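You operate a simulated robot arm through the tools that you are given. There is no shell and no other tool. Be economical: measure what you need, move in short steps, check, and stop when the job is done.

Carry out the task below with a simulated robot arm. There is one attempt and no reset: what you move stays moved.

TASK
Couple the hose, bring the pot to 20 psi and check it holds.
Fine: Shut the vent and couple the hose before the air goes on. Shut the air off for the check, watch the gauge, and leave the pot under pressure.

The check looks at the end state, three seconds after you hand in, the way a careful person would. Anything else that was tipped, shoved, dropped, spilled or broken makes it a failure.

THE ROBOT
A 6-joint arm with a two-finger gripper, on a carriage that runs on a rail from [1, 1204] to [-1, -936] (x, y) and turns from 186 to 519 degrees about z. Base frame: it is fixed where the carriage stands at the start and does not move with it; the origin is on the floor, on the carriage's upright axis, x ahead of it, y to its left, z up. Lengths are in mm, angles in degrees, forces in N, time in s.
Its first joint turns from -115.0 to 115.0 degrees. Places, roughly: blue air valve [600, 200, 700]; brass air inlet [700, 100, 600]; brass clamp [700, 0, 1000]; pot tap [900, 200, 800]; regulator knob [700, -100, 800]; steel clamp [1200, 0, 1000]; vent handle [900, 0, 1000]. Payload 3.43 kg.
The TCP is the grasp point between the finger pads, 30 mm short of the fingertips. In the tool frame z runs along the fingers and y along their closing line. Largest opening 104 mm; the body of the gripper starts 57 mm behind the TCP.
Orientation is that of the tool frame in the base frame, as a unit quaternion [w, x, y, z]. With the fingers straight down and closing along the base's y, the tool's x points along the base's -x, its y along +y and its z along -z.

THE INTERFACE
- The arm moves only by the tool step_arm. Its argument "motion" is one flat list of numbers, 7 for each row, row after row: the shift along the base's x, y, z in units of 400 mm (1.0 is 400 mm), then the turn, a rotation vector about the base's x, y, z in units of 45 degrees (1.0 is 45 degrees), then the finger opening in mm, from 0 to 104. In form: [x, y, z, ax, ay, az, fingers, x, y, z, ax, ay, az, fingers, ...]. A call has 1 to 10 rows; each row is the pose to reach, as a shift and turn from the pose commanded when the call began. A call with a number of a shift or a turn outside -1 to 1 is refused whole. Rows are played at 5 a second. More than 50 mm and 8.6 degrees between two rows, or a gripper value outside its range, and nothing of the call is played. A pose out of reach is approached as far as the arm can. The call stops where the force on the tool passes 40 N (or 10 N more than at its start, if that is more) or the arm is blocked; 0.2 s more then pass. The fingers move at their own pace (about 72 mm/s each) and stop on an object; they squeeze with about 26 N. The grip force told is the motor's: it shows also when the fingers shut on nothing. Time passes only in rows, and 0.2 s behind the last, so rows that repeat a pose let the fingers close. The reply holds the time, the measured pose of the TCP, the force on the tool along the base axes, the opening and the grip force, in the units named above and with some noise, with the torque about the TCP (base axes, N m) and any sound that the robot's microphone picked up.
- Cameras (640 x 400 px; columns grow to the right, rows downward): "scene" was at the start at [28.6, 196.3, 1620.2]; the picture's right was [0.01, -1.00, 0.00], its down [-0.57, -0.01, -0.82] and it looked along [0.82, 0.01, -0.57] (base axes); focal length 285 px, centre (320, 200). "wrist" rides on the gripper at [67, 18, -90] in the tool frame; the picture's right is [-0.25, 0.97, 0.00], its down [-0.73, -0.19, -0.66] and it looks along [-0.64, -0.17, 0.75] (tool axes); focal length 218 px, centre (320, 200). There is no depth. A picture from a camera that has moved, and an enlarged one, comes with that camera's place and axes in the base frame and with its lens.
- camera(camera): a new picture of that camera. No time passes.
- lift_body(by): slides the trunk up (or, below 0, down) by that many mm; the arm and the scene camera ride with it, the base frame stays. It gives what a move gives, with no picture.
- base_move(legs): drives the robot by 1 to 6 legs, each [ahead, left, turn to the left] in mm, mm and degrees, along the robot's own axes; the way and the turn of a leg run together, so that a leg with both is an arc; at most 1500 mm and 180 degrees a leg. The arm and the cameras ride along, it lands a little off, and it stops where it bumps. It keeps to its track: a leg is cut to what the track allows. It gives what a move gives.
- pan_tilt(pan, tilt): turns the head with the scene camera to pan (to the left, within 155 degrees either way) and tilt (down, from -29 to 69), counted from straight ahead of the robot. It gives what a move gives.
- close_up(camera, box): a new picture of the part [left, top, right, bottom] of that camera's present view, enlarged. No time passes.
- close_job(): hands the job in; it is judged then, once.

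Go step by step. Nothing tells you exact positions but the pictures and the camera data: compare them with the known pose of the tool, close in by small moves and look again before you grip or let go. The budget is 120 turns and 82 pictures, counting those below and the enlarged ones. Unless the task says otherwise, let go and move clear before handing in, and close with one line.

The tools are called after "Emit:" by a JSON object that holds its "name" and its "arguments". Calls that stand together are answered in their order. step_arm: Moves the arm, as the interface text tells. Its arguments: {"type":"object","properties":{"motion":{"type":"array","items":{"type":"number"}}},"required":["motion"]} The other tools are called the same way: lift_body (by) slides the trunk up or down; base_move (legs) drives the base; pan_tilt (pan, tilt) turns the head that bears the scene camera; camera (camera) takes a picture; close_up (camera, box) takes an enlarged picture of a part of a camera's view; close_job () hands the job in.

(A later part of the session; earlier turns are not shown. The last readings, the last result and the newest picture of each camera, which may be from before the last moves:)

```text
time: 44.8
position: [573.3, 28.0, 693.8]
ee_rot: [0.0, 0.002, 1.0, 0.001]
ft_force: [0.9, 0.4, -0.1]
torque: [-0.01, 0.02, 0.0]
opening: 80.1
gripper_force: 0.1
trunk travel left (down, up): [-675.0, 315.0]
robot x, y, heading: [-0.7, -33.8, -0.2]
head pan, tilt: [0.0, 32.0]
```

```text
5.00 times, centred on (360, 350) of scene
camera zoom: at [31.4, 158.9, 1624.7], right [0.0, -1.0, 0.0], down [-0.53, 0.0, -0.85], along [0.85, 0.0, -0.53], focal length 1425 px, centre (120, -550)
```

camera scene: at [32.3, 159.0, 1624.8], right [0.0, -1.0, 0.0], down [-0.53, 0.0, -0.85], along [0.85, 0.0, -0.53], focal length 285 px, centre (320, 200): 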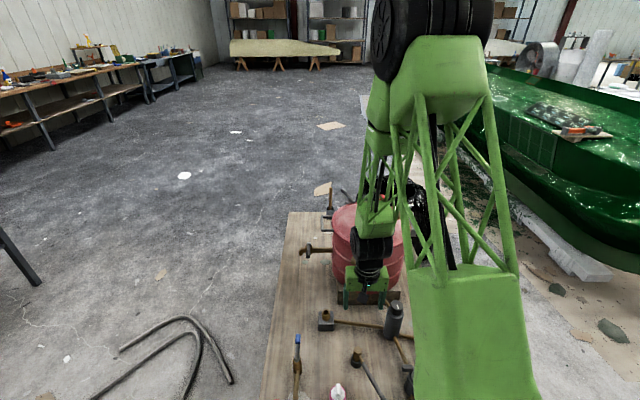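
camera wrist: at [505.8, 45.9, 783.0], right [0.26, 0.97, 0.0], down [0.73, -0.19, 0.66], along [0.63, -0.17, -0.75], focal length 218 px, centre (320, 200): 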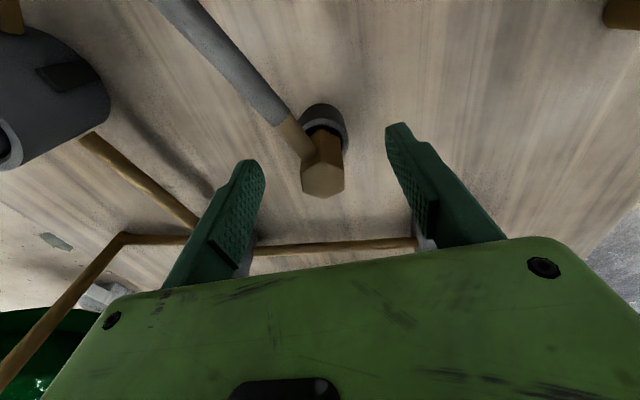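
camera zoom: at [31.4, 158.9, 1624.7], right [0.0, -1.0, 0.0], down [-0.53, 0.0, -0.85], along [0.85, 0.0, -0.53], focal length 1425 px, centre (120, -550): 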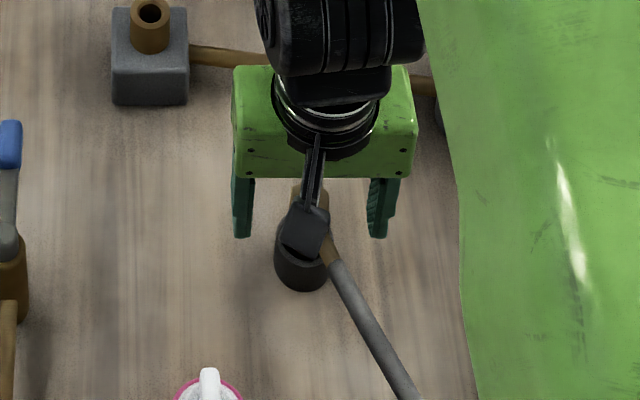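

The hex top is at about (573,29,687). I'll grip it around z=667, slightly forward so the elbow stays clear.

Emit:
{"name": "step_arm", "arguments": {"motion": [0.008, 0.002, -0.066, 0, 0, 0, 80, 0.008, 0.002, -0.066, 0, 0, 0, 80, 0.008, 0.002, -0.066, 0, 0, 0, 20, 0.008, 0.002, -0.066, 0, 0, 0, 10, 0.008, 0.002, -0.066, 0, 0, 0, 10]}}

Emit:
{"name": "camera", "arguments": {"camera": "wrist"}}

```text
time: 46.0
position: [573.9, 29.9, 667.0]
ee_rot: [0.0, 0.002, 1.0, 0.001]
ft_force: [1.2, 1.0, -0.4]
torque: [0.0, 0.0, -0.02]
opening: 26.3
gripper_force: 25.9
trunk travel left (down, up): [-675.0, 315.0]
robot x, y, heading: [0.4, -33.7, -0.2]
head pan, tilt: [0.0, 32.0]
```

```text
41 pictures are left
camera wrist: at [508.4, 46.7, 756.3], right [0.26, 0.97, 0.0], down [0.73, -0.19, 0.66], along [0.64, -0.17, -0.75], focal length 218 px, centre (320, 200)
```

wrist: 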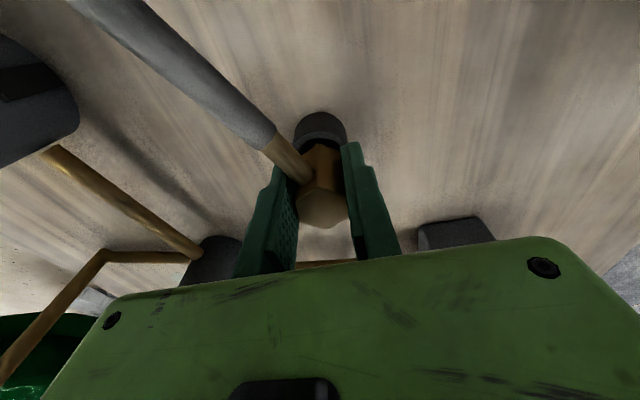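

The hex is gripped at 26.3 mm. I'll lift it straight up out of the holder.

Emit:
{"name": "step_arm", "arguments": {"motion": [0, 0, 0.05, 0, 0, 0, 10, 0, 0, 0.1, 0, 0, 0, 10, 0, 0, 0.18, 0, 0, 0, 10, 0, 0, 0.26, 0, 0, 0, 10, 0, 0, 0.3, 0, 0, 0, 10, 0, 0, 0.3, 0, 0, 0, 10]}}

Emit:
{"name": "camera", "arguments": {"camera": "wrist"}}

Emit:
{"name": "close_up", "arguments": {"camera": "scene", "box": [290, 290, 430, 400]}}

```text
time: 47.4
position: [576.5, 28.3, 788.7]
ee_rot: [0.0, 0.002, 1.0, 0.0]
ft_force: [0.9, 0.1, -0.3]
torque: [0.03, -0.02, 0.02]
opening: 26.4
gripper_force: 25.5
trunk travel left (down, up): [-675.0, 315.0]
robot x, y, heading: [-1.6, -35.1, -0.1]
head pan, tilt: [0.0, 32.0]
```

```text
40 pictures are left
camera wrist: at [509.1, 46.0, 877.8], right [0.26, 0.97, 0.0], down [0.73, -0.19, 0.66], along [0.64, -0.17, -0.75], focal length 218 px, centre (320, 200)
```

wrist: 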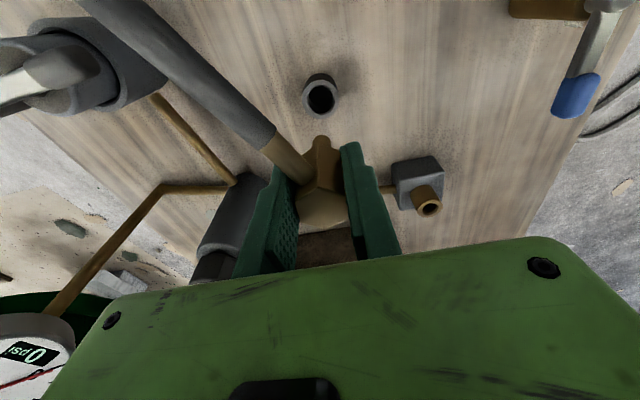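

```text
3.64 times, centred on (360, 345) of scene
camera zoom: at [30.3, 158.8, 1624.8], right [0.0, -1.0, 0.0], down [-0.53, 0.0, -0.85], along [0.85, 0.0, -0.53], focal length 1036 px, centre (174, -327)
```

zoom: 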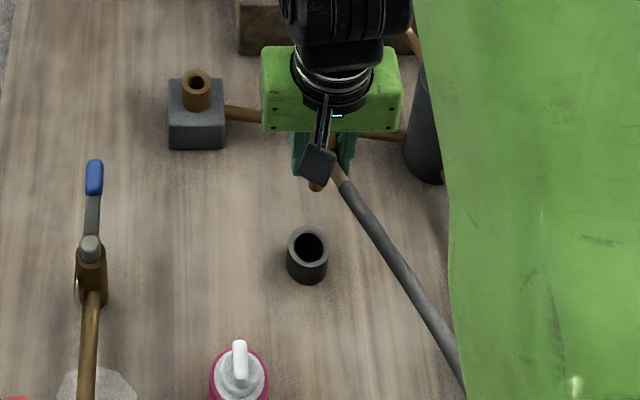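

The hose end is out, with a spigot showing below the hex. The inlet bore is at roughly (728,134,675). I'll carry the hose end there, keeping clear of the clamp lever and bottle.

Emit:
{"name": "step_arm", "arguments": {"motion": [0.03, 0.065, 0, 0, 0, 0, 10, 0.06, 0.13, 0, 0, 0, 0, 10, 0.1225, 0.1975, 0, 0, 0, 0, 10, 0.185, 0.265, 0, 0, 0, 0, 10, 0.265, 0.265, 0, 0, 0, 0, 10, 0.34, 0.265, 0, 0, 0, 0, 10, 0.34, 0.265, 0, 0, 0, 0, 10]}}

Emit:
{"name": "camera", "arguments": {"camera": "wrist"}}

Emit:
{"name": "close_up", "arguments": {"camera": "scene", "box": [270, 220, 430, 340]}}

```text
time: 49.0
position: [711.8, 131.6, 787.1]
ee_rot: [0.0, 0.002, 1.0, -0.001]
ft_force: [0.5, 0.5, -1.2]
torque: [0.03, 0.02, 0.0]
opening: 26.2
gripper_force: 25.5
trunk travel left (down, up): [-675.0, 315.0]
robot x, y, heading: [-1.2, -35.7, -0.4]
head pan, tilt: [0.0, 32.0]
```

```text
38 pictures are left
camera wrist: at [644.9, 149.4, 876.1], right [0.26, 0.97, 0.0], down [0.73, -0.19, 0.66], along [0.63, -0.17, -0.75], focal length 218 px, centre (320, 200)
```

wrist: 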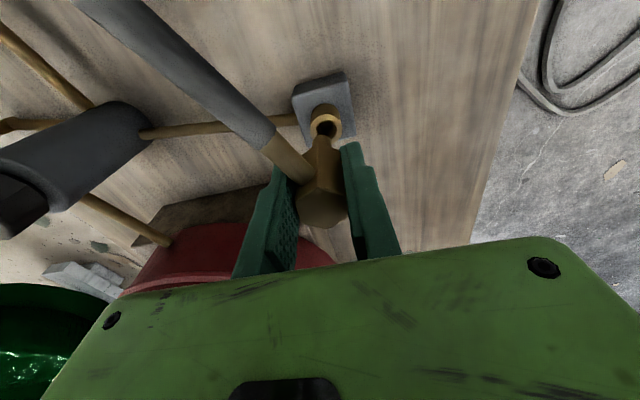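

```text
3.33 times, centred on (350, 280) of scene
camera zoom: at [30.9, 158.8, 1624.8], right [0.0, -1.0, 0.0], down [-0.53, 0.0, -0.85], along [0.85, 0.0, -0.53], focal length 950 px, centre (220, -67)
```

zoom: 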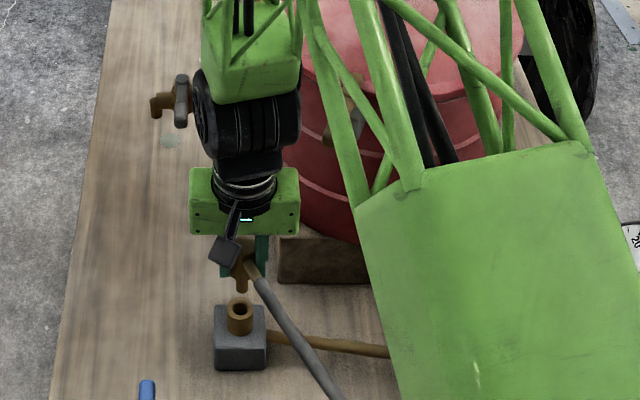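

The hose end is nearly over the inlet. I'll shift +9 mm in x, lower partway and look closely.

Emit:
{"name": "step_arm", "arguments": {"motion": [0.022, 0.002, -0.03, 0, 0, 0, 10, 0.022, 0.002, -0.07, 0, 0, 0, 10, 0.022, 0.002, -0.07, 0, 0, 0, 10]}}

Emit:
{"name": "close_up", "arguments": {"camera": "wrist", "box": [270, 70, 390, 210]}}

Emit:
{"name": "close_up", "arguments": {"camera": "scene", "box": [320, 280, 380, 330]}}

```text
time: 49.8
position: [719.2, 133.8, 758.4]
ee_rot: [-0.001, 0.003, 1.0, 0.0]
ft_force: [0.4, -0.2, -1.5]
torque: [0.0, 0.01, 0.02]
opening: 26.3
gripper_force: 25.4
trunk travel left (down, up): [-675.0, 315.0]
robot x, y, heading: [3.8, -35.5, -0.5]
head pan, tilt: [0.0, 32.0]
```

```text
2.86 times, centred on (330, 140) of wrist
camera zoom: at [652.5, 151.0, 847.7], right [0.26, 0.97, 0.0], down [0.73, -0.19, 0.66], along [0.63, -0.17, -0.75], focal length 624 px, centre (291, 371)
```

zoom: 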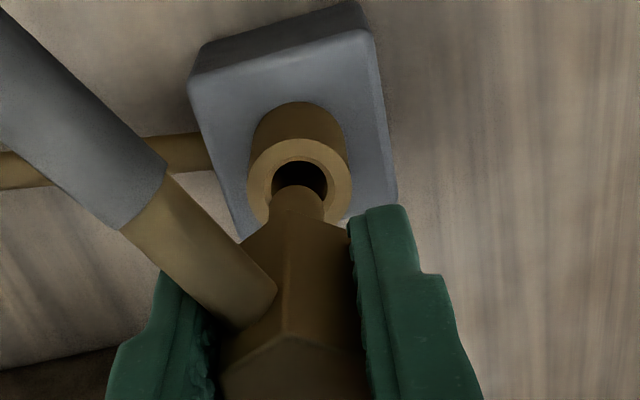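

```text
8.00 times, centred on (350, 305) of scene
camera zoom: at [31.1, 158.9, 1624.8], right [0.0, -1.0, 0.0], down [-0.53, 0.0, -0.85], along [0.85, 0.0, -0.53], focal length 2280 px, centre (80, -640)
```

zoom: 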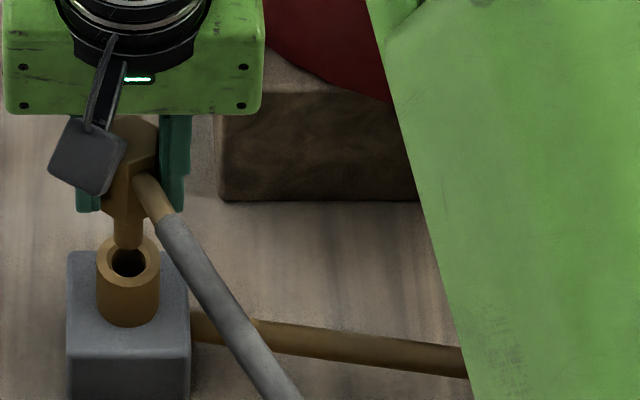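

The spigot is about 3 mm short in x and aligned in y. I'll shift 3 mm, then lower into the bore watching the force.

Emit:
{"name": "step_arm", "arguments": {"motion": [0.0075, 0, 0, 0, 0, 0, 10, 0.0075, 0, -0.0125, 0, 0, 0, 10, 0.0075, 0, -0.025, 0, 0, 0, 10, 0.0075, 0, -0.0375, 0, 0, 0, 10, 0.0075, 0, -0.0375, 0, 0, 0, 10]}}

Emit:
{"name": "close_up", "arguments": {"camera": "wrist", "box": [270, 70, 390, 210]}}

Emit:
{"name": "close_up", "arguments": {"camera": "scene", "box": [320, 280, 380, 330]}}

```text
time: 51.0
position: [723.9, 133.1, 744.2]
ee_rot: [0.0, 0.001, 1.0, 0.0]
ft_force: [0.2, -0.5, -1.3]
torque: [0.0, 0.01, 0.0]
opening: 26.3
gripper_force: 26.1
trunk travel left (down, up): [-675.0, 315.0]
robot x, y, heading: [-0.9, -36.3, -0.2]
head pan, tilt: [0.0, 32.0]
```

```text
2.86 times, centred on (330, 140) of wrist
camera zoom: at [656.5, 151.8, 833.2], right [0.26, 0.97, 0.0], down [0.73, -0.19, 0.66], along [0.64, -0.17, -0.75], focal length 624 px, centre (291, 371)
```

zoom: 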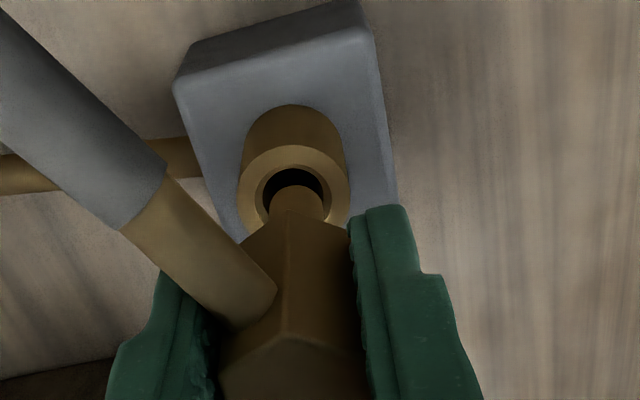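

```text
8.00 times, centred on (350, 305) of scene
camera zoom: at [30.7, 158.8, 1624.8], right [0.0, -1.0, 0.0], down [-0.53, 0.0, -0.85], along [0.85, 0.0, -0.53], focal length 2280 px, centre (80, -640)
```

zoom: 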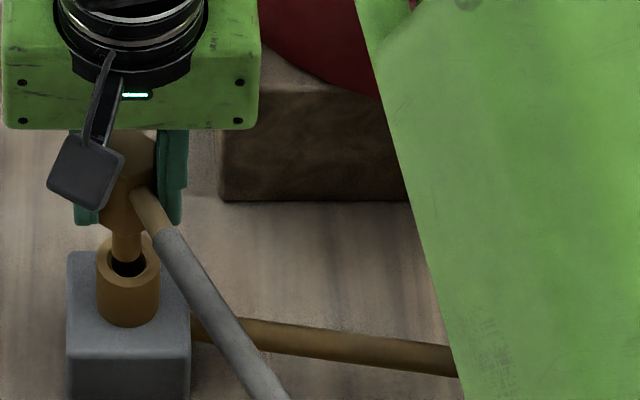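

Nearly aligned. I'll nudge -1 mm in x and y and continue down.

Emit:
{"name": "step_arm", "arguments": {"motion": [-0.002, -0.002, -0.01, 0, 0, 0, 10, -0.002, -0.002, -0.02, 0, 0, 0, 10, -0.002, -0.002, -0.03, 0, 0, 0, 10, -0.002, -0.002, -0.03, 0, 0, 0, 10]}}

Emit:
{"name": "close_up", "arguments": {"camera": "wrist", "box": [270, 70, 390, 210]}}

Emit:
{"name": "close_up", "arguments": {"camera": "scene", "box": [320, 280, 380, 330]}}

```text
time: 52.0
position: [722.6, 133.3, 732.1]
ee_rot: [0.001, 0.001, 1.0, 0.001]
ft_force: [4.7, -1.6, 6.1]
torque: [-0.1, -0.23, 0.01]
opening: 26.5
gripper_force: 25.8
trunk travel left (down, up): [-675.0, 315.0]
robot x, y, heading: [1.0, -31.8, -0.2]
head pan, tilt: [0.0, 32.0]
```

```text
2.86 times, centred on (330, 140) of wrist
camera zoom: at [656.2, 150.6, 821.6], right [0.26, 0.97, 0.0], down [0.73, -0.19, 0.66], along [0.64, -0.17, -0.75], focal length 624 px, centre (291, 371)
```

zoom: 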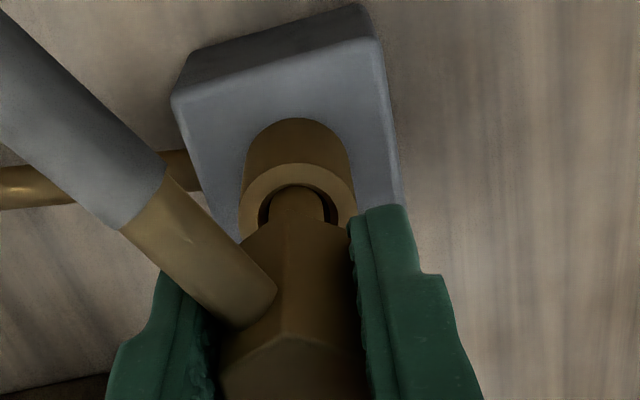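

```text
8.00 times, centred on (350, 305) of scene
camera zoom: at [30.5, 158.7, 1624.9], right [0.0, -1.0, 0.0], down [-0.53, 0.0, -0.85], along [0.85, 0.0, -0.53], focal length 2280 px, centre (80, -640)
```

zoom: 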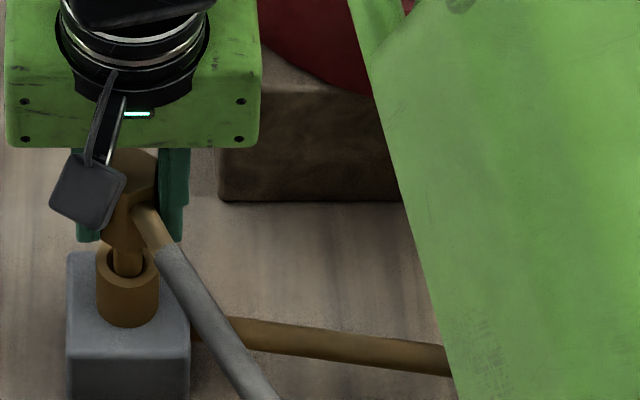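

The spigot is entering the bore. I'll shift +1.5 mm in x, as the contact force suggests, and continue down.

Emit:
{"name": "step_arm", "arguments": {"motion": [0.004, -0.001, 0, 0, 0, 0, 10, 0.004, -0.001, -0.01, 0, 0, 0, 10, 0.004, -0.001, -0.02, 0, 0, 0, 10, 0.004, -0.001, -0.03, 0, 0, 0, 10, 0.004, -0.001, -0.04, 0, 0, 0, 10]}}

Emit:
{"name": "close_up", "arguments": {"camera": "scene", "box": [320, 280, 380, 330]}}

```text
time: 53.2
position: [725.2, 133.3, 716.6]
ee_rot: [0.001, 0.002, 1.0, 0.0]
ft_force: [-1.2, 0.4, -1.1]
torque: [0.01, 0.0, 0.03]
opening: 26.4
gripper_force: 26.0
trunk travel left (down, up): [-675.0, 315.0]
robot x, y, heading: [-2.5, -33.0, -0.3]
head pan, tilt: [0.0, 32.0]
```

```text
8.00 times, centred on (350, 305) of scene
camera zoom: at [30.6, 158.8, 1624.8], right [0.0, -1.0, 0.0], down [-0.53, 0.0, -0.85], along [0.85, 0.0, -0.53], focal length 2280 px, centre (80, -640)
```

zoom: 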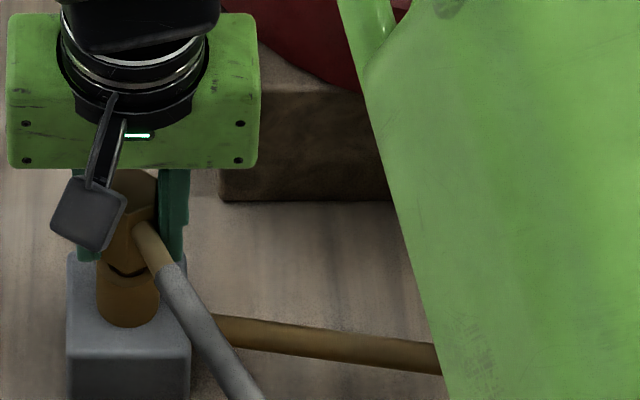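

It's sliding in freely and is almost seated. I'll press it home.

Emit:
{"name": "step_arm", "arguments": {"motion": [0, 0, -0.01, 0, 0, 0, 10, 0, 0, -0.02, 0, 0, 0, 10, 0, 0, -0.03, 0, 0, 0, 10, 0, 0, -0.04, 0, 0, 0, 10]}}

Emit:
{"name": "close_up", "arguments": {"camera": "scene", "box": [320, 280, 380, 330]}}

```text
time: 54.2
position: [724.3, 133.0, 701.3]
ee_rot: [0.001, 0.002, 1.0, 0.001]
ft_force: [5.1, -2.9, 19.9]
torque: [-0.05, -0.09, -0.02]
opening: 26.2
gripper_force: 25.8
trunk travel left (down, up): [-675.0, 315.0]
robot x, y, heading: [-4.5, -35.8, -0.1]
head pan, tilt: [0.0, 32.0]
```

```text
8.00 times, centred on (350, 305) of scene
camera zoom: at [29.8, 158.5, 1624.9], right [0.0, -1.0, 0.0], down [-0.53, 0.0, -0.85], along [0.85, 0.0, -0.53], focal length 2280 px, centre (80, -640)
```

zoom: 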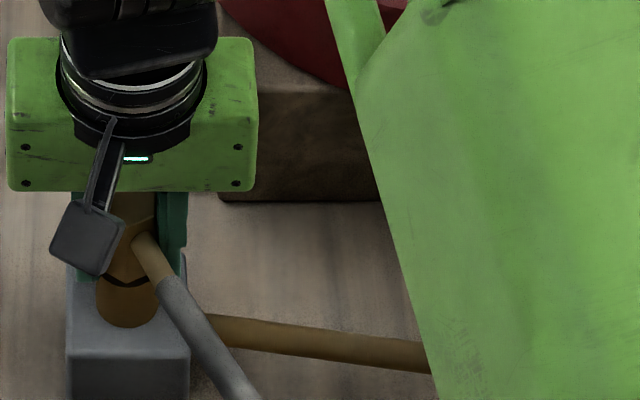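

Emit:
{"name": "close_up", "arguments": {"camera": "wrist", "box": [270, 70, 390, 240]}}

```text
2.35 times, centred on (330, 155) of wrist
camera zoom: at [657.3, 150.6, 790.4], right [0.26, 0.97, 0.0], down [0.73, -0.19, 0.66], along [0.64, -0.17, -0.75], focal length 514 px, centre (296, 306)
```

zoom: 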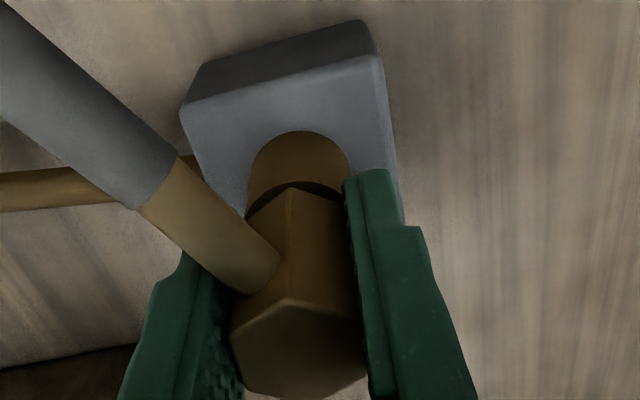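

The fingertips may be touching the inlet ring, so I'll regrip about 16 mm higher and press again.

Emit:
{"name": "step_arm", "arguments": {"motion": [0, 0, 0.01, 0, 0, 0, 10, 0, 0, 0.01, 0, 0, 0, 60, 0, 0, 0.01, 0, 0, 0, 60, 0, 0, 0.048, 0, 0, 0, 60, 0, 0, 0.048, 0, 0, 0, 10, 0, 0, 0.048, 0, 0, 0, 10]}}

Emit:
{"name": "step_arm", "arguments": {"motion": [0, 0, -0.01, 0, 0, 0, 10, 0, 0, -0.02, 0, 0, 0, 10, 0, 0, -0.03, 0, 0, 0, 10, 0, 0, -0.04, 0, 0, 0, 10]}}

Emit:
{"name": "close_up", "arguments": {"camera": "wrist", "box": [270, 70, 390, 240]}}

```text
time: 55.6
position: [724.7, 133.9, 720.2]
ee_rot: [0.0, 0.002, 1.0, 0.0]
ft_force: [-0.4, 0.7, 0.1]
torque: [-0.04, -0.07, 0.0]
opening: 26.0
gripper_force: 25.9
trunk travel left (down, up): [-675.0, 315.0]
robot x, y, heading: [3.3, -33.9, -0.1]
head pan, tilt: [0.0, 32.0]
```

```text
time: 56.6
position: [723.6, 132.9, 702.8]
ee_rot: [0.001, 0.002, 1.0, -0.001]
ft_force: [9.3, 0.1, 20.4]
torque: [-0.01, -0.21, -0.02]
opening: 26.0
gripper_force: 25.9
trunk travel left (down, up): [-675.0, 315.0]
robot x, y, heading: [-0.6, -35.2, -0.3]
head pan, tilt: [0.0, 32.0]
```

```text
2.35 times, centred on (330, 155) of wrist
camera zoom: at [656.8, 150.4, 792.5], right [0.26, 0.97, 0.0], down [0.73, -0.19, 0.66], along [0.64, -0.17, -0.75], focal length 514 px, centre (296, 306)
```

zoom: 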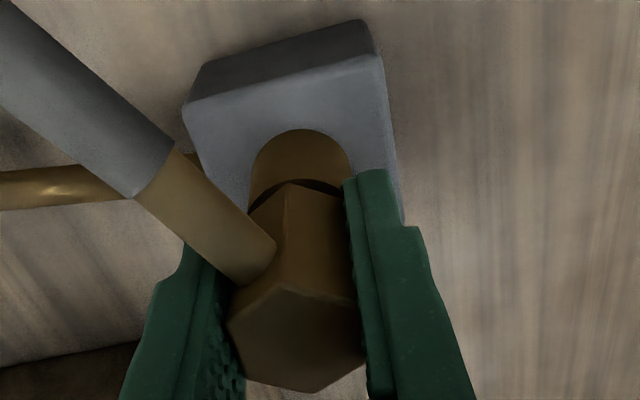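

The hex slips in the grip at about 20 N. I'll let go and press on its top with closed fingertips.

Emit:
{"name": "step_arm", "arguments": {"motion": [0, 0, 0.01, 0, 0, 0, 10, 0, 0, 0.01, 0, 0, 0, 60, 0, 0, 0.01, 0, 0, 0, 60, 0, 0, 0.1, 0, 0, 0, 60, 0, 0, 0.2, 0, 0, 0, 60, 0, 0, 0.2, 0, 0, 0, 0, 0, 0, 0.2, 0, 0, 0, 0]}}

Emit:
{"name": "close_up", "arguments": {"camera": "wrist", "box": [240, 70, 400, 210]}}

Emit:
{"name": "close_up", "arguments": {"camera": "scene", "box": [310, 260, 390, 330]}}

```text
time: 58.2
position: [725.7, 132.1, 782.1]
ee_rot: [0.0, 0.002, 1.0, 0.0]
ft_force: [-0.6, 0.7, -0.8]
torque: [0.01, 0.0, -0.03]
opening: 0.0
gripper_force: 22.3
trunk travel left (down, up): [-675.0, 315.0]
robot x, y, heading: [0.4, -38.4, -0.1]
head pan, tilt: [0.0, 32.0]
```

```text
2.86 times, centred on (320, 140) of wrist
camera zoom: at [658.6, 149.9, 872.4], right [0.26, 0.97, 0.0], down [0.73, -0.19, 0.66], along [0.63, -0.17, -0.75], focal length 624 px, centre (320, 371)
```

zoom: 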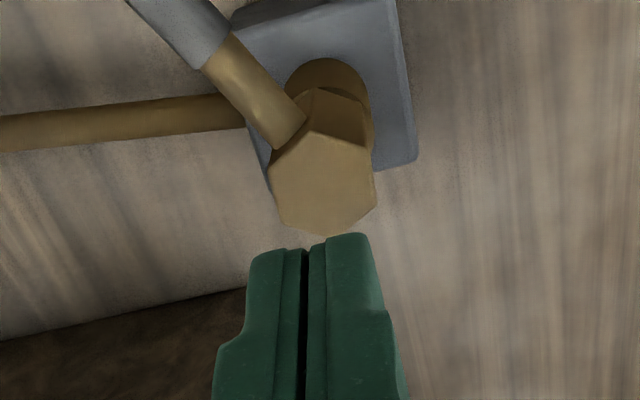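

```text
5.71 times, centred on (350, 295) of scene
camera zoom: at [30.7, 158.9, 1624.8], right [0.0, -1.0, 0.0], down [-0.53, 0.0, -0.85], along [0.85, 0.0, -0.53], focal length 1628 px, centre (149, -343)
```

zoom: 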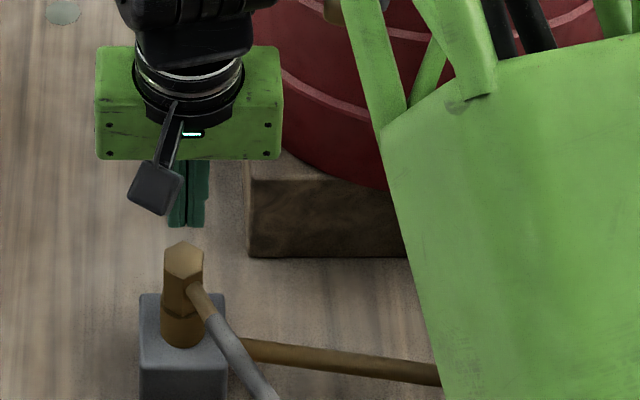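

The hose end looks seated. I'll press on top to confirm it's home.

Emit:
{"name": "step_arm", "arguments": {"motion": [-0.005, 0.002, -0.04, 0, 0, 0, 0, -0.005, 0.002, -0.06, 0, 0, 0, 0, -0.005, 0.002, -0.07, 0, 0, 0, 0, -0.005, 0.002, -0.08, 0, 0, 0, 0, -0.005, 0.002, -0.09, 0, 0, 0, 0, -0.005, 0.002, -0.1, 0, 0, 0, 0, -0.005, 0.002, -0.11, 0, 0, 0, 0]}}

Emit:
{"name": "close_up", "arguments": {"camera": "scene", "box": [310, 260, 390, 330]}}

```text
time: 59.9
position: [725.5, 133.6, 744.3]
ee_rot: [0.004, 0.002, 1.0, 0.001]
ft_force: [2.3, 0.3, 22.7]
torque: [-0.04, -0.3, -0.01]
opening: 6.2
gripper_force: 25.7
trunk travel left (down, up): [-675.0, 315.0]
robot x, y, heading: [-0.1, -35.1, -0.0]
head pan, tilt: [0.0, 32.0]
stopped in row 7: the force on the tool passed its limit at 45 N (the readings are from after the stop); the commanded pose is now the measured one
```

```text
5.71 times, centred on (350, 295) of scene
camera zoom: at [29.4, 158.5, 1625.1], right [0.0, -1.0, 0.0], down [-0.53, 0.0, -0.85], along [0.85, 0.0, -0.53], focal length 1628 px, centre (149, -343)
```

zoom: 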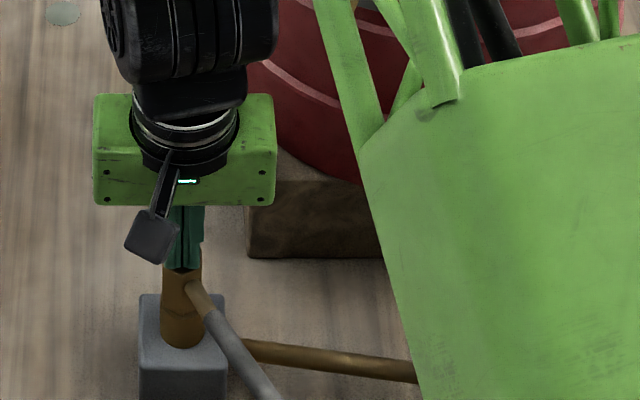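

Pressed to 45 N and it's solid. I'll regrip lightly and give a small tug to see if it's latched.

Emit:
{"name": "step_arm", "arguments": {"motion": [0, 0, 0.03, 0, 0, 0, 0, 0, 0, 0.03, 0, 0, 0, 60, 0, 0, 0.03, 0, 0, 0, 60, 0, 0, -0.04, 0, 0, 0, 60, 0, 0, -0.08, 0, 0, 0, 60, 0, 0, -0.08, 0, 0, 0, 10, 0, 0, -0.08, 0, 0, 0, 10]}}

Emit:
{"name": "step_arm", "arguments": {"motion": [0, 0, 0.005, 0, 0, 0, 10, 0, 0, 0.01, 0, 0, 0, 10]}}

Emit:
{"name": "close_up", "arguments": {"camera": "wrist", "box": [270, 70, 390, 240]}}

```text
time: 61.5
position: [725.8, 134.8, 711.2]
ee_rot: [0.003, 0.002, 1.0, 0.001]
ft_force: [1.0, -1.8, 1.7]
torque: [-0.11, 0.01, -0.02]
opening: 25.9
gripper_force: 25.9
trunk travel left (down, up): [-675.0, 315.0]
robot x, y, heading: [0.9, -37.4, -0.0]
head pan, tilt: [0.0, 32.0]
```

```text
time: 62.0
position: [724.6, 134.1, 713.7]
ee_rot: [0.002, 0.001, 1.0, 0.001]
ft_force: [6.3, -2.8, -1.7]
torque: [-0.15, -0.26, 0.0]
opening: 25.9
gripper_force: 25.9
trunk travel left (down, up): [-675.0, 315.0]
robot x, y, heading: [1.7, -35.5, -0.4]
head pan, tilt: [0.0, 32.0]
```

```text
2.35 times, centred on (330, 155) of wrist
camera zoom: at [657.5, 151.7, 803.1], right [0.26, 0.97, 0.0], down [0.73, -0.19, 0.66], along [0.64, -0.17, -0.75], focal length 514 px, centre (296, 306)
```

zoom: 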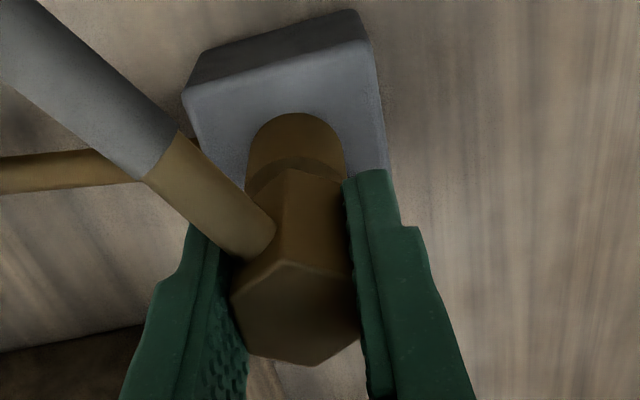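

It lifts freely, so pushing alone doesn't latch it. I'll seat it again and try a clockwise twist.

Emit:
{"name": "step_arm", "arguments": {"motion": [0.002, 0, -0.01, 0, 0, 0, 10, 0.002, 0, -0.02, 0, 0, 0, 10, 0.002, 0, -0.025, 0, 0, 0, 10]}}

Emit:
{"name": "step_arm", "arguments": {"motion": [0, 0, 0, 0, 0, -0.12, 10, 0, 0, 0, 0, 0, -0.24, 10, 0, 0, 0, 0, 0, -0.36, 10, 0, 0, 0, 0, 0, -0.48, 10]}}

Emit:
{"name": "close_up", "arguments": {"camera": "wrist", "box": [270, 70, 390, 240]}}

```text
time: 62.9
position: [724.0, 132.7, 705.8]
ee_rot: [0.002, 0.001, 1.0, 0.0]
ft_force: [3.1, -4.4, 13.7]
torque: [-0.17, -0.04, -0.01]
opening: 25.8
gripper_force: 26.2
trunk travel left (down, up): [-675.0, 315.0]
robot x, y, heading: [0.4, -36.3, -0.0]
head pan, tilt: [0.0, 32.0]
```

```text
time: 63.9
position: [725.1, 133.7, 705.2]
ee_rot: [0.001, 0.189, 0.982, 0.001]
ft_force: [1.8, -1.9, 3.7]
torque: [-0.05, -0.06, 0.02]
opening: 25.5
gripper_force: 26.3
trunk travel left (down, up): [-675.0, 315.0]
robot x, y, heading: [2.6, -35.1, -0.1]
head pan, tilt: [0.0, 32.0]
```

```text
2.35 times, centred on (330, 155) of wrist
camera zoom: at [668.6, 175.7, 793.6], right [0.59, 0.8, 0.0], down [0.6, -0.45, 0.66], along [0.53, -0.39, -0.75], focal length 514 px, centre (296, 306)
```

zoom: 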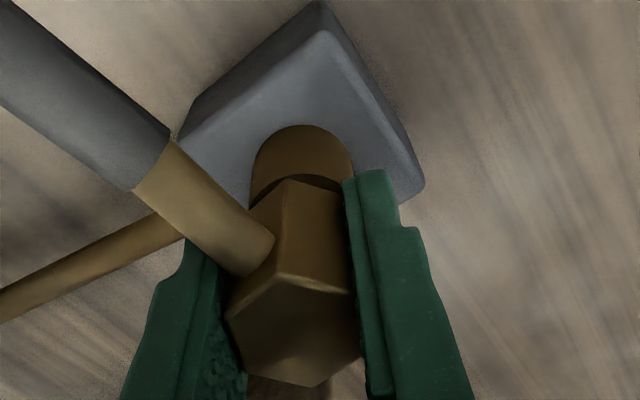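

Emit:
{"name": "step_arm", "arguments": {"motion": [0, 0, 0, 0, 0, -0.12, 10, 0, 0, 0, 0, 0, -0.24, 10, 0, 0, 0, 0, 0, -0.36, 10, 0, 0, 0, 0, 0, -0.48, 10]}}

Emit:
{"name": "step_arm", "arguments": {"motion": [0, 0, 0, 0, 0, -0.12, 10, 0, 0, 0, 0, 0, -0.24, 10, 0, 0, 0, 0, 0, -0.36, 10, 0, 0, 0, 0, 0, -0.48, 10]}}

Emit:
{"name": "close_up", "arguments": {"camera": "scene", "box": [290, 270, 410, 360]}}

```text
time: 64.8
position: [725.6, 134.9, 704.8]
ee_rot: [0.002, 0.369, 0.929, 0.0]
ft_force: [6.1, 6.9, -0.7]
torque: [0.29, -0.24, 0.06]
opening: 25.7
gripper_force: 26.0
trunk travel left (down, up): [-675.0, 315.0]
robot x, y, heading: [1.1, -40.3, 0.1]
head pan, tilt: [0.0, 32.0]
```

```text
time: 65.8
position: [726.4, 135.3, 705.1]
ee_rot: [0.003, 0.538, 0.843, 0.0]
ft_force: [26.4, 24.3, 4.6]
torque: [1.06, -0.9, 0.16]
opening: 25.8
gripper_force: 25.6
trunk travel left (down, up): [-675.0, 315.0]
robot x, y, heading: [-4.1, -36.3, -0.1]
head pan, tilt: [0.0, 32.0]
```

```text
4.44 times, centred on (350, 315) of scene
camera zoom: at [31.2, 159.8, 1624.7], right [0.0, -1.0, 0.0], down [-0.53, 0.0, -0.85], along [0.85, 0.0, -0.53], focal length 1266 px, centre (187, -311)
```

zoom: 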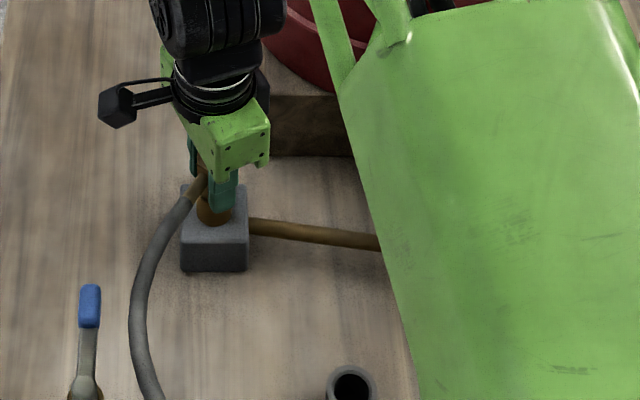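

I've twisted about 65° and side load is building from the hose. I'll tug slightly to test for a latch.

Emit:
{"name": "step_arm", "arguments": {"motion": [0.004, 0.004, 0, 0, 0, 0, 10, 0.004, 0.004, 0.005, 0, 0, 0, 10, 0.004, 0.004, 0.01, 0, 0, 0, 10]}}

```text
time: 66.7
position: [725.6, 134.5, 708.3]
ee_rot: [0.002, 0.537, 0.843, -0.001]
ft_force: [14.2, 7.7, -6.1]
torque: [0.34, -0.49, 0.06]
opening: 25.8
gripper_force: 26.0
trunk travel left (down, up): [-675.0, 315.0]
robot x, y, heading: [-0.9, -34.5, -0.3]
head pan, tilt: [0.0, 32.0]
```

Emit:
{"name": "step_arm", "arguments": {"motion": [0.003, 0.002, 0.008, 0, 0, 0, 10, 0.003, 0.002, 0.016, 0, 0, 0, 10, 0.003, 0.002, 0.016, 0, 0, 0, 10]}}

Emit:
{"name": "close_up", "arguments": {"camera": "wrist", "box": [270, 70, 390, 240]}}

```text
time: 67.5
position: [727.1, 136.5, 714.5]
ee_rot: [0.002, 0.537, 0.843, -0.001]
ft_force: [0.8, 0.4, -0.6]
torque: [0.02, -0.02, 0.03]
opening: 25.2
gripper_force: 25.7
trunk travel left (down, up): [-675.0, 315.0]
robot x, y, heading: [-0.3, -37.3, -0.0]
head pan, tilt: [0.0, 32.0]
```

```text
2.35 times, centred on (330, 155) of wrist
camera zoom: at [714.8, 204.4, 802.9], right [0.98, 0.18, 0.0], down [0.13, -0.74, 0.66], along [0.12, -0.65, -0.75], focal length 514 px, centre (296, 306)
```

zoom: 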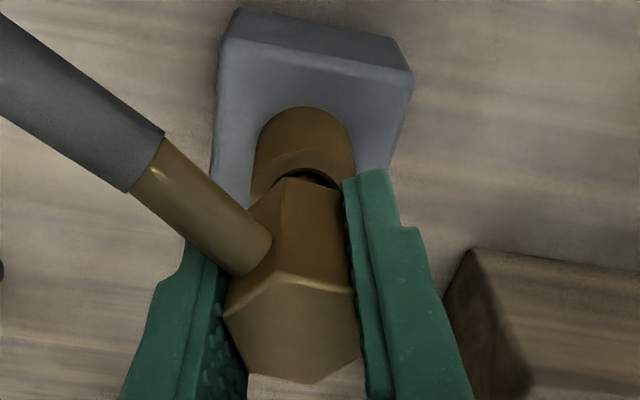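

It still lifts freely. The hex axis is about 3.5 mm off the tool axis, so I'll compensate for that, press down and continue the clockwise twist.

Emit:
{"name": "step_arm", "arguments": {"motion": [0, 0, -0.01, 0, 0, 0, 10, 0, 0, -0.02, 0, 0, 0, 10, 0, 0, -0.03, 0, 0, 0, 10]}}

Emit:
{"name": "step_arm", "arguments": {"motion": [0.001, 0, 0, 0, 0, -0.15, 10, 0.003, 0, 0, 0, 0, -0.3, 10, 0.004, 0, 0, 0, 0, -0.45, 10, 0.005, 0, 0, 0, 0, -0.6, 10]}}

Emit:
{"name": "close_up", "arguments": {"camera": "wrist", "box": [270, 70, 390, 240]}}

```text
time: 68.2
position: [728.8, 137.0, 703.8]
ee_rot: [0.003, 0.536, 0.844, 0.0]
ft_force: [-0.1, -1.1, 23.2]
torque: [-0.13, 0.02, 0.01]
opening: 25.1
gripper_force: 26.1
trunk travel left (down, up): [-675.0, 315.0]
robot x, y, heading: [0.5, -35.1, -0.2]
head pan, tilt: [0.0, 32.0]
```

```text
time: 69.2
position: [729.5, 137.4, 702.6]
ee_rot: [0.002, 0.719, 0.695, -0.001]
ft_force: [-1.6, 3.5, 20.3]
torque: [0.14, 0.11, 0.05]
opening: 25.0
gripper_force: 25.9
trunk travel left (down, up): [-675.0, 315.0]
robot x, y, heading: [2.8, -34.2, -0.3]
head pan, tilt: [0.0, 32.0]
```

```text
2.35 times, centred on (330, 155) of wrist
camera zoom: at [749.2, 203.6, 791.9], right [0.96, -0.29, 0.0], down [-0.22, -0.72, 0.66], along [-0.19, -0.63, -0.75], focal length 514 px, centre (296, 306)
```

zoom: 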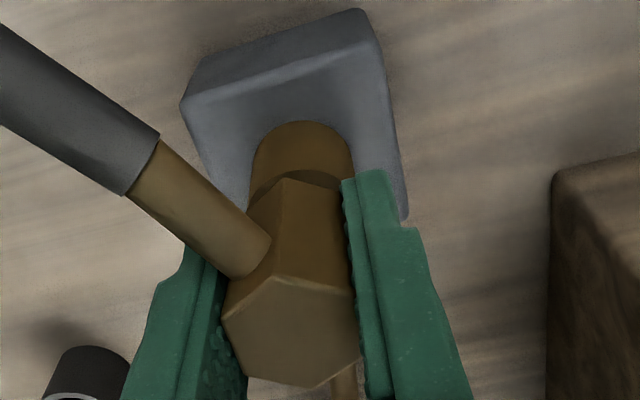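

Emit:
{"name": "step_arm", "arguments": {"motion": [0, 0, 0.01, 0, 0, 0, 10, 0, 0, 0.018, 0, 0, 0, 10, 0, 0, 0.018, 0, 0, 0, 10]}}

```text
time: 70.0
position: [729.6, 138.7, 710.4]
ee_rot: [0.002, 0.72, 0.694, -0.002]
ft_force: [0.6, 1.0, -0.6]
torque: [0.0, 0.01, 0.01]
opening: 25.0
gripper_force: 26.5
trunk travel left (down, up): [-675.0, 315.0]
robot x, y, heading: [2.7, -39.5, -0.5]
head pan, tilt: [0.0, 32.0]
```

There's still no latch after a quarter turn. I'll turn it back so the hose lies naturally, then let go and press harder from above, listening for a click.

Emit:
{"name": "step_arm", "arguments": {"motion": [-0.001, -0.001, 0, 0, 0, 0.15, 10, -0.002, -0.001, 0, 0, 0, 0.3, 10, -0.003, -0.002, 0, 0, 0, 0.45, 10, -0.004, -0.002, 0, 0, 0, 0.6, 10, -0.005, -0.003, 0, 0, 0, 0.75, 10, -0.007, -0.004, 0, 0, 0, 0.9, 10, -0.008, -0.004, 0, 0, 0, 1.0, 10]}}

Emit:
{"name": "step_arm", "arguments": {"motion": [-0.001, -0.001, 0, 0, 0, 0.15, 10, -0.002, -0.002, 0, 0, 0, 0.3, 10, -0.002, -0.003, 0, 0, 0, 0.45, 10, -0.003, -0.004, 0, 0, 0, 0.6, 10, -0.003, -0.005, 0, 0, 0, 0.75, 10, -0.003, -0.006, 0, 0, 0, 0.9, 10, -0.003, -0.006, 0, 0, 0, 1.0, 10]}}

Emit:
{"name": "step_arm", "arguments": {"motion": [0, 0, -0.008, 0, 0, 0, 10, 0, 0, -0.016, 0, 0, 0, 10, 0, 0, -0.016, 0, 0, 0, 60, 0, 0, -0.016, 0, 0, 0, 60, 0, 0, 0.08, 0, 0, 0, 60, 0, 0, 0.18, 0, 0, 0, 60, 0, 0, 0.18, 0, 0, 0, 0, 0, 0, 0.18, 0, 0, 0, 0]}}

Emit:
{"name": "close_up", "arguments": {"camera": "wrist", "box": [280, 60, 360, 150]}}

Emit:
{"name": "close_up", "arguments": {"camera": "scene", "box": [325, 280, 375, 320]}}

```text
time: 71.7
position: [726.3, 135.6, 708.9]
ee_rot: [0.002, 0.398, 0.917, 0.0]
ft_force: [0.6, -0.5, 0.1]
torque: [0.0, -0.01, 0.01]
opening: 25.0
gripper_force: 25.7
trunk travel left (down, up): [-675.0, 315.0]
robot x, y, heading: [-3.5, -36.9, -0.2]
head pan, tilt: [0.0, 32.0]
```

```text
time: 73.2
position: [726.3, 133.5, 709.2]
ee_rot: [0.002, 0.016, 1.0, 0.002]
ft_force: [-0.3, 0.3, -1.3]
torque: [-0.03, 0.02, 0.01]
opening: 25.2
gripper_force: 26.1
trunk travel left (down, up): [-675.0, 315.0]
robot x, y, heading: [-0.5, -37.6, -0.1]
head pan, tilt: [0.0, 32.0]
```

```text
time: 75.0
position: [725.5, 133.0, 782.7]
ee_rot: [0.002, 0.017, 1.0, 0.001]
ft_force: [0.5, -0.4, -0.2]
torque: [0.01, 0.03, 0.01]
opening: 0.0
gripper_force: 22.8
trunk travel left (down, up): [-675.0, 315.0]
robot x, y, heading: [2.0, -37.7, -0.4]
head pan, tilt: [0.0, 32.0]
```

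```text
4.44 times, centred on (320, 105) of wrist
camera zoom: at [659.1, 152.8, 871.3], right [0.29, 0.96, 0.0], down [0.72, -0.22, 0.66], along [0.63, -0.19, -0.75], focal length 970 px, centre (320, 622)
```

zoom: 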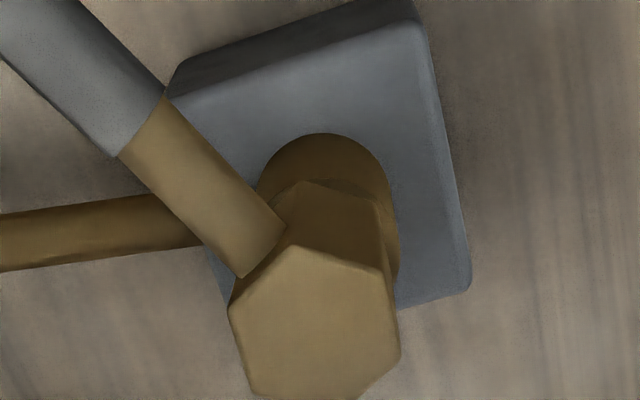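

```text
10.00 times, centred on (350, 300) of scene
camera zoom: at [30.7, 158.9, 1624.8], right [0.0, -1.0, 0.0], down [-0.53, 0.0, -0.85], along [0.85, 0.0, -0.53], focal length 2850 px, centre (20, -800)
```

zoom: 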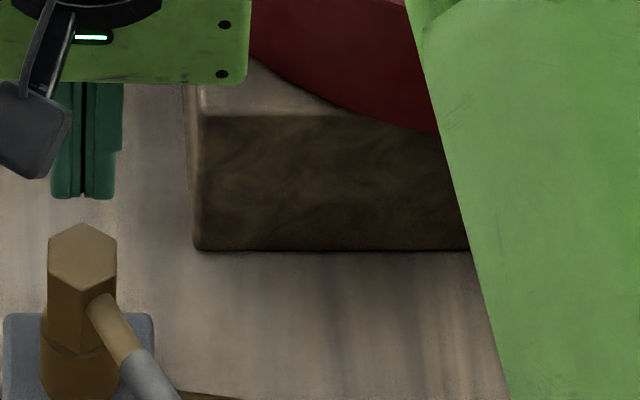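

The hex sits flush on the ring. I'll try one counter-clockwise twist under light pressure, in case that's the locking direction.

Emit:
{"name": "step_arm", "arguments": {"motion": [0.006, 0.001, 0, 0, 0, 0, 60, 0.006, 0.001, -0.09, 0, 0, 0, 60, 0.006, 0.001, -0.172, 0, 0, 0, 60, 0.006, 0.001, -0.172, 0, 0, 0, 10, 0.006, 0.001, -0.172, 0, 0, 0, 10]}}

Emit:
{"name": "step_arm", "arguments": {"motion": [0, 0, -0.01, 0, 0, 0, 10, 0, 0, -0.012, 0, 0, 0.15, 10, 0, 0, -0.012, 0, 0, 0.3, 10, 0, 0, -0.012, 0, 0, 0.45, 10, 0, 0, -0.012, 0, 0, 0.6, 10, 0, 0, -0.012, 0, 0, 0.75, 10, 0, 0, -0.012, 0, 0, 0.9, 10]}}

Emit:
{"name": "step_arm", "arguments": {"motion": [0, 0, 0.01, 0, 0, 0, 10, 0, 0, 0.02, 0, 0, 0, 10]}}

```text
time: 76.2
position: [727.0, 134.5, 712.3]
ee_rot: [0.002, 0.018, 1.0, 0.001]
ft_force: [1.1, -0.9, 5.8]
torque: [-0.04, -0.01, 0.03]
opening: 25.3
gripper_force: 26.4
trunk travel left (down, up): [-675.0, 315.0]
robot x, y, heading: [-1.1, -37.6, -0.3]
head pan, tilt: [0.0, 32.0]
```

```text
time: 77.8
position: [727.8, 132.7, 708.2]
ee_rot: [0.002, -0.33, 0.944, 0.002]
ft_force: [7.2, -3.9, 10.1]
torque: [-0.11, -0.23, 0.0]
opening: 25.0
gripper_force: 26.3
trunk travel left (down, up): [-675.0, 315.0]
robot x, y, heading: [3.6, -34.0, 0.0]
head pan, tilt: [0.0, 32.0]
```

```text
time: 78.5
position: [727.8, 134.5, 715.6]
ee_rot: [0.001, -0.329, 0.944, 0.002]
ft_force: [3.0, -7.0, -4.4]
torque: [-0.38, -0.07, 0.02]
opening: 25.0
gripper_force: 25.6
trunk travel left (down, up): [-675.0, 315.0]
robot x, y, heading: [-0.5, -38.8, -0.4]
head pan, tilt: [0.0, 32.0]
```

No latch either way, so it's evidently a plain push-on fitting. I'll turn it back, seat it, release, and press it fully home.

Emit:
{"name": "step_arm", "arguments": {"motion": [0, 0, -0.005, 0, 0, -0.15, 10, 0, 0, -0.01, 0, 0, -0.3, 10, 0, 0, -0.015, 0, 0, -0.45, 10, 0, 0, -0.018, 0, 0, -0.6, 10, 0, 0, -0.02, 0, 0, -0.75, 10, 0, 0, -0.025, 0, 0, -0.9, 10]}}

Emit:
{"name": "step_arm", "arguments": {"motion": [0, 0, 0, 0, 0, 0, 60, 0, 0, 0, 0, 0, 0, 60, 0, 0, 0.1, 0, 0, 0, 60, 0, 0, 0.14, 0, 0, 0, 60, 0, 0, 0.14, 0, 0, 0, 0, 0, 0, 0.14, 0, 0, 0, 0]}}

Emit:
{"name": "step_arm", "arguments": {"motion": [0, 0, -0.04, 0, 0, 0, 0, 0, 0, -0.045, 0, 0, 0, 0, 0, 0, -0.05, 0, 0, 0, 0, 0, 0, -0.055, 0, 0, 0, 0, 0, 0, -0.06, 0, 0, 0, 0, 0, 0, -0.065, 0, 0, 0, 0, 0, 0, -0.07, 0, 0, 0, 0, 0, 0, -0.075, 0, 0, 0, 0]}}

```text
time: 79.8
position: [727.1, 133.0, 707.4]
ee_rot: [0.003, 0.019, 1.0, 0.0]
ft_force: [0.6, -0.4, 22.5]
torque: [-0.09, -0.04, 0.0]
opening: 25.3
gripper_force: 26.1
trunk travel left (down, up): [-675.0, 315.0]
robot x, y, heading: [2.0, -36.7, -0.1]
head pan, tilt: [0.0, 32.0]
```

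```text
time: 81.2
position: [728.7, 133.3, 763.4]
ee_rot: [0.003, 0.018, 1.0, 0.001]
ft_force: [-0.4, 0.6, 0.1]
torque: [-0.03, -0.02, 0.0]
opening: 0.2
gripper_force: 23.2
trunk travel left (down, up): [-675.0, 315.0]
robot x, y, heading: [-4.2, -40.5, -0.3]
head pan, tilt: [0.0, 32.0]
```

```text
time: 82.3
position: [729.8, 134.7, 745.2]
ee_rot: [0.006, 0.017, 1.0, 0.002]
ft_force: [4.6, -0.6, 23.2]
torque: [-0.02, -0.35, -0.02]
opening: 5.8
gripper_force: 26.1
trunk travel left (down, up): [-675.0, 315.0]
robot x, y, heading: [-1.8, -35.9, -0.0]
head pan, tilt: [0.0, 32.0]
stopped in row 5: the force on the tool passed its limit at 47 N (the readings are from after the stop); the commanded pose is now the measured one
```

The hose end is seated flush. I'll lift off and read the tag at the blue valve with the scene camera.

Emit:
{"name": "step_arm", "arguments": {"motion": [0, 0, 0.1, 0, 0, 0, 0, 0, 0, 0.15, 0, 0, 0, 40]}}

Emit:
{"name": "pan_tilt", "arguments": {"pan": 5, "tilt": 50}}

Emit:
{"name": "camera", "arguments": {"camera": "scene"}}

```text
time: 82.9
position: [729.7, 133.3, 802.5]
ee_rot: [0.004, 0.017, 1.0, 0.0]
ft_force: [-0.1, 1.0, 0.2]
torque: [0.01, -0.01, -0.02]
opening: 40.0
gripper_force: 0.0
trunk travel left (down, up): [-675.0, 315.0]
robot x, y, heading: [4.6, -35.8, -0.1]
head pan, tilt: [0.0, 32.0]
```

```text
time: 83.7
position: [729.3, 132.6, 802.5]
ee_rot: [0.004, 0.017, 1.0, 0.0]
ft_force: [-0.8, 0.2, -0.2]
torque: [0.01, -0.01, -0.02]
opening: 39.9
gripper_force: 0.0
trunk travel left (down, up): [-675.0, 315.0]
robot x, y, heading: [-1.2, -32.1, -0.1]
head pan, tilt: [5.0, 50.0]
```

```text
16 pictures are left
camera scene: at [17.8, 165.6, 1598.5], right [0.08, -1.0, 0.0], down [-0.76, -0.06, -0.64], along [0.64, 0.05, -0.77], focal length 285 px, centre (320, 200)
```

scene: 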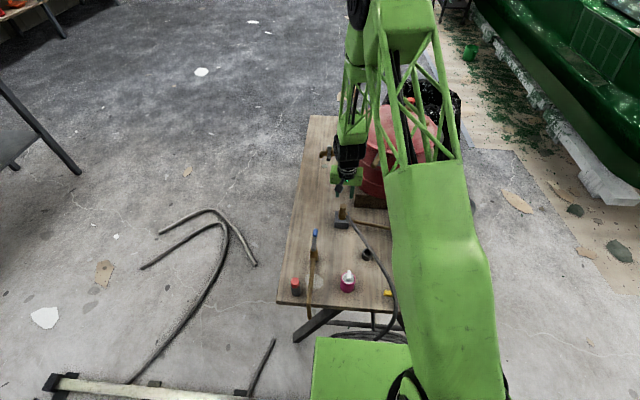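

Emit:
{"name": "close_up", "arguments": {"camera": "scene", "box": [295, 220, 345, 270]}}

```text
8.00 times, centred on (320, 245) of scene
camera zoom: at [17.8, 165.6, 1598.5], right [0.08, -1.0, 0.0], down [-0.76, -0.06, -0.64], along [0.64, 0.05, -0.77], focal length 2280 px, centre (320, -160)
```

zoom: 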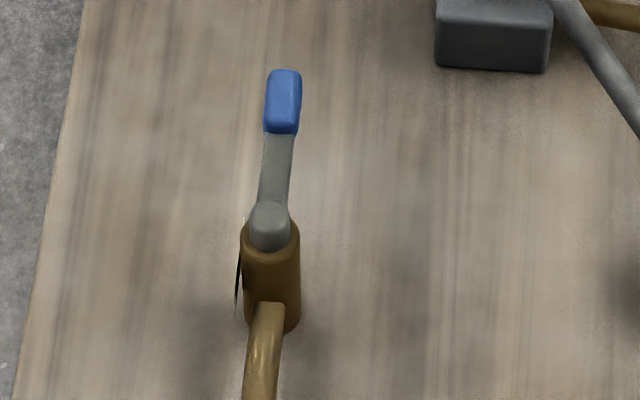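

The blue lever points +x along its pipe, with pivot near (529,228). Before any air goes on I'll check that the regulator is backed off, so I'm moving over its knob near (680,-114,770).

Emit:
{"name": "step_arm", "arguments": {"motion": [-0.11, 0, 0.06, 0, 0, 0, 70, -0.22, 0, 0.12, 0, 0, 0, 70, -0.3225, -0.03, 0.12, 0, 0, 0, 70, -0.3225, -0.15, 0.12, 0, 0, 0, 70, -0.3225, -0.27, 0.12, 0, 0, 0, 70, -0.3225, -0.39, 0.12, 0, 0, 0, 70, -0.3225, -0.51, 0.12, 0, 0, 0, 70, -0.27, -0.6175, 0.12, 0, 0, 0, 70, -0.19, -0.6175, 0.12, 0, 0, 0, 70, -0.1225, -0.6175, 0.12, 0, 0, 0, 70]}}

Emit:
{"name": "camera", "arguments": {"camera": "wrist"}}

```text
refused: row 1 steps farther than a row can; nothing moved
```

```text
14 pictures are left
camera wrist: at [662.9, 152.0, 890.7], right [0.29, 0.96, 0.0], down [0.72, -0.22, 0.66], along [0.64, -0.19, -0.75], focal length 218 px, centre (320, 200)
```

wrist: 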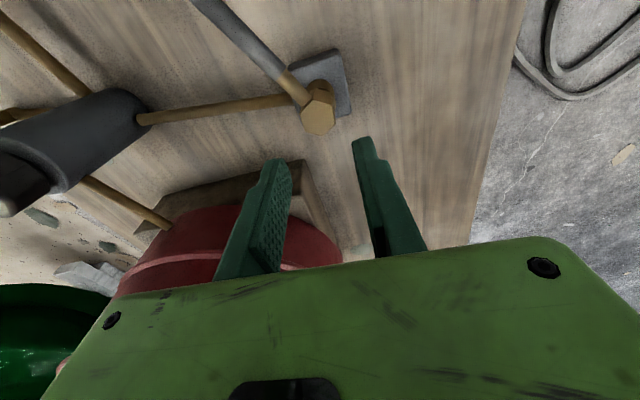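

I'll use smaller steps and hold off pictures until I've arrived.

Emit:
{"name": "step_arm", "arguments": {"motion": [-0.1, 0, 0.04, 0, 0, 0, 70, -0.2, 0, 0.08, 0, 0, 0, 70, -0.3, 0, 0.12, 0, 0, 0, 70, -0.3225, -0.1, 0.12, 0, 0, 0, 70, -0.3225, -0.21, 0.12, 0, 0, 0, 70, -0.3225, -0.32, 0.12, 0, 0, 0, 70, -0.3225, -0.43, 0.12, 0, 0, 0, 70, -0.3225, -0.54, 0.12, 0, 0, 0, 70, -0.25, -0.6175, 0.12, 0, 0, 0, 70, -0.15, -0.6175, 0.12, 0, 0, 0, 70]}}

```text
time: 85.9
position: [668.1, -113.2, 850.3]
ee_rot: [0.005, 0.016, 1.0, 0.001]
ft_force: [-0.1, 0.3, -0.8]
torque: [-0.02, -0.04, 0.02]
opening: 70.1
gripper_force: 0.1
trunk travel left (down, up): [-675.0, 315.0]
robot x, y, heading: [0.3, -35.4, -0.1]
head pan, tilt: [5.0, 50.0]
```

Emit:
{"name": "camera", "arguments": {"camera": "wrist"}}

```text
13 pictures are left
camera wrist: at [601.5, -94.3, 938.8], right [0.29, 0.96, 0.0], down [0.72, -0.22, 0.66], along [0.64, -0.19, -0.75], focal length 218 px, centre (320, 200)
```

wrist: 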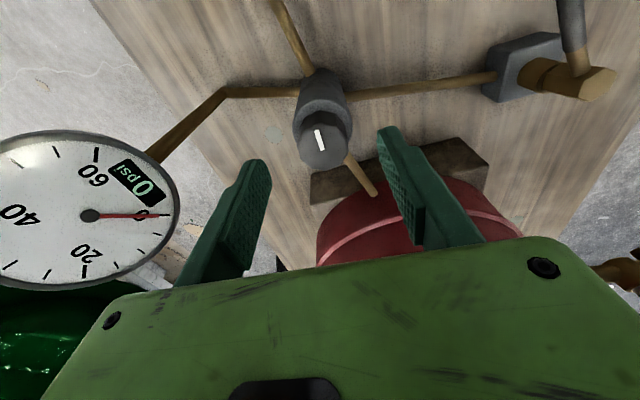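

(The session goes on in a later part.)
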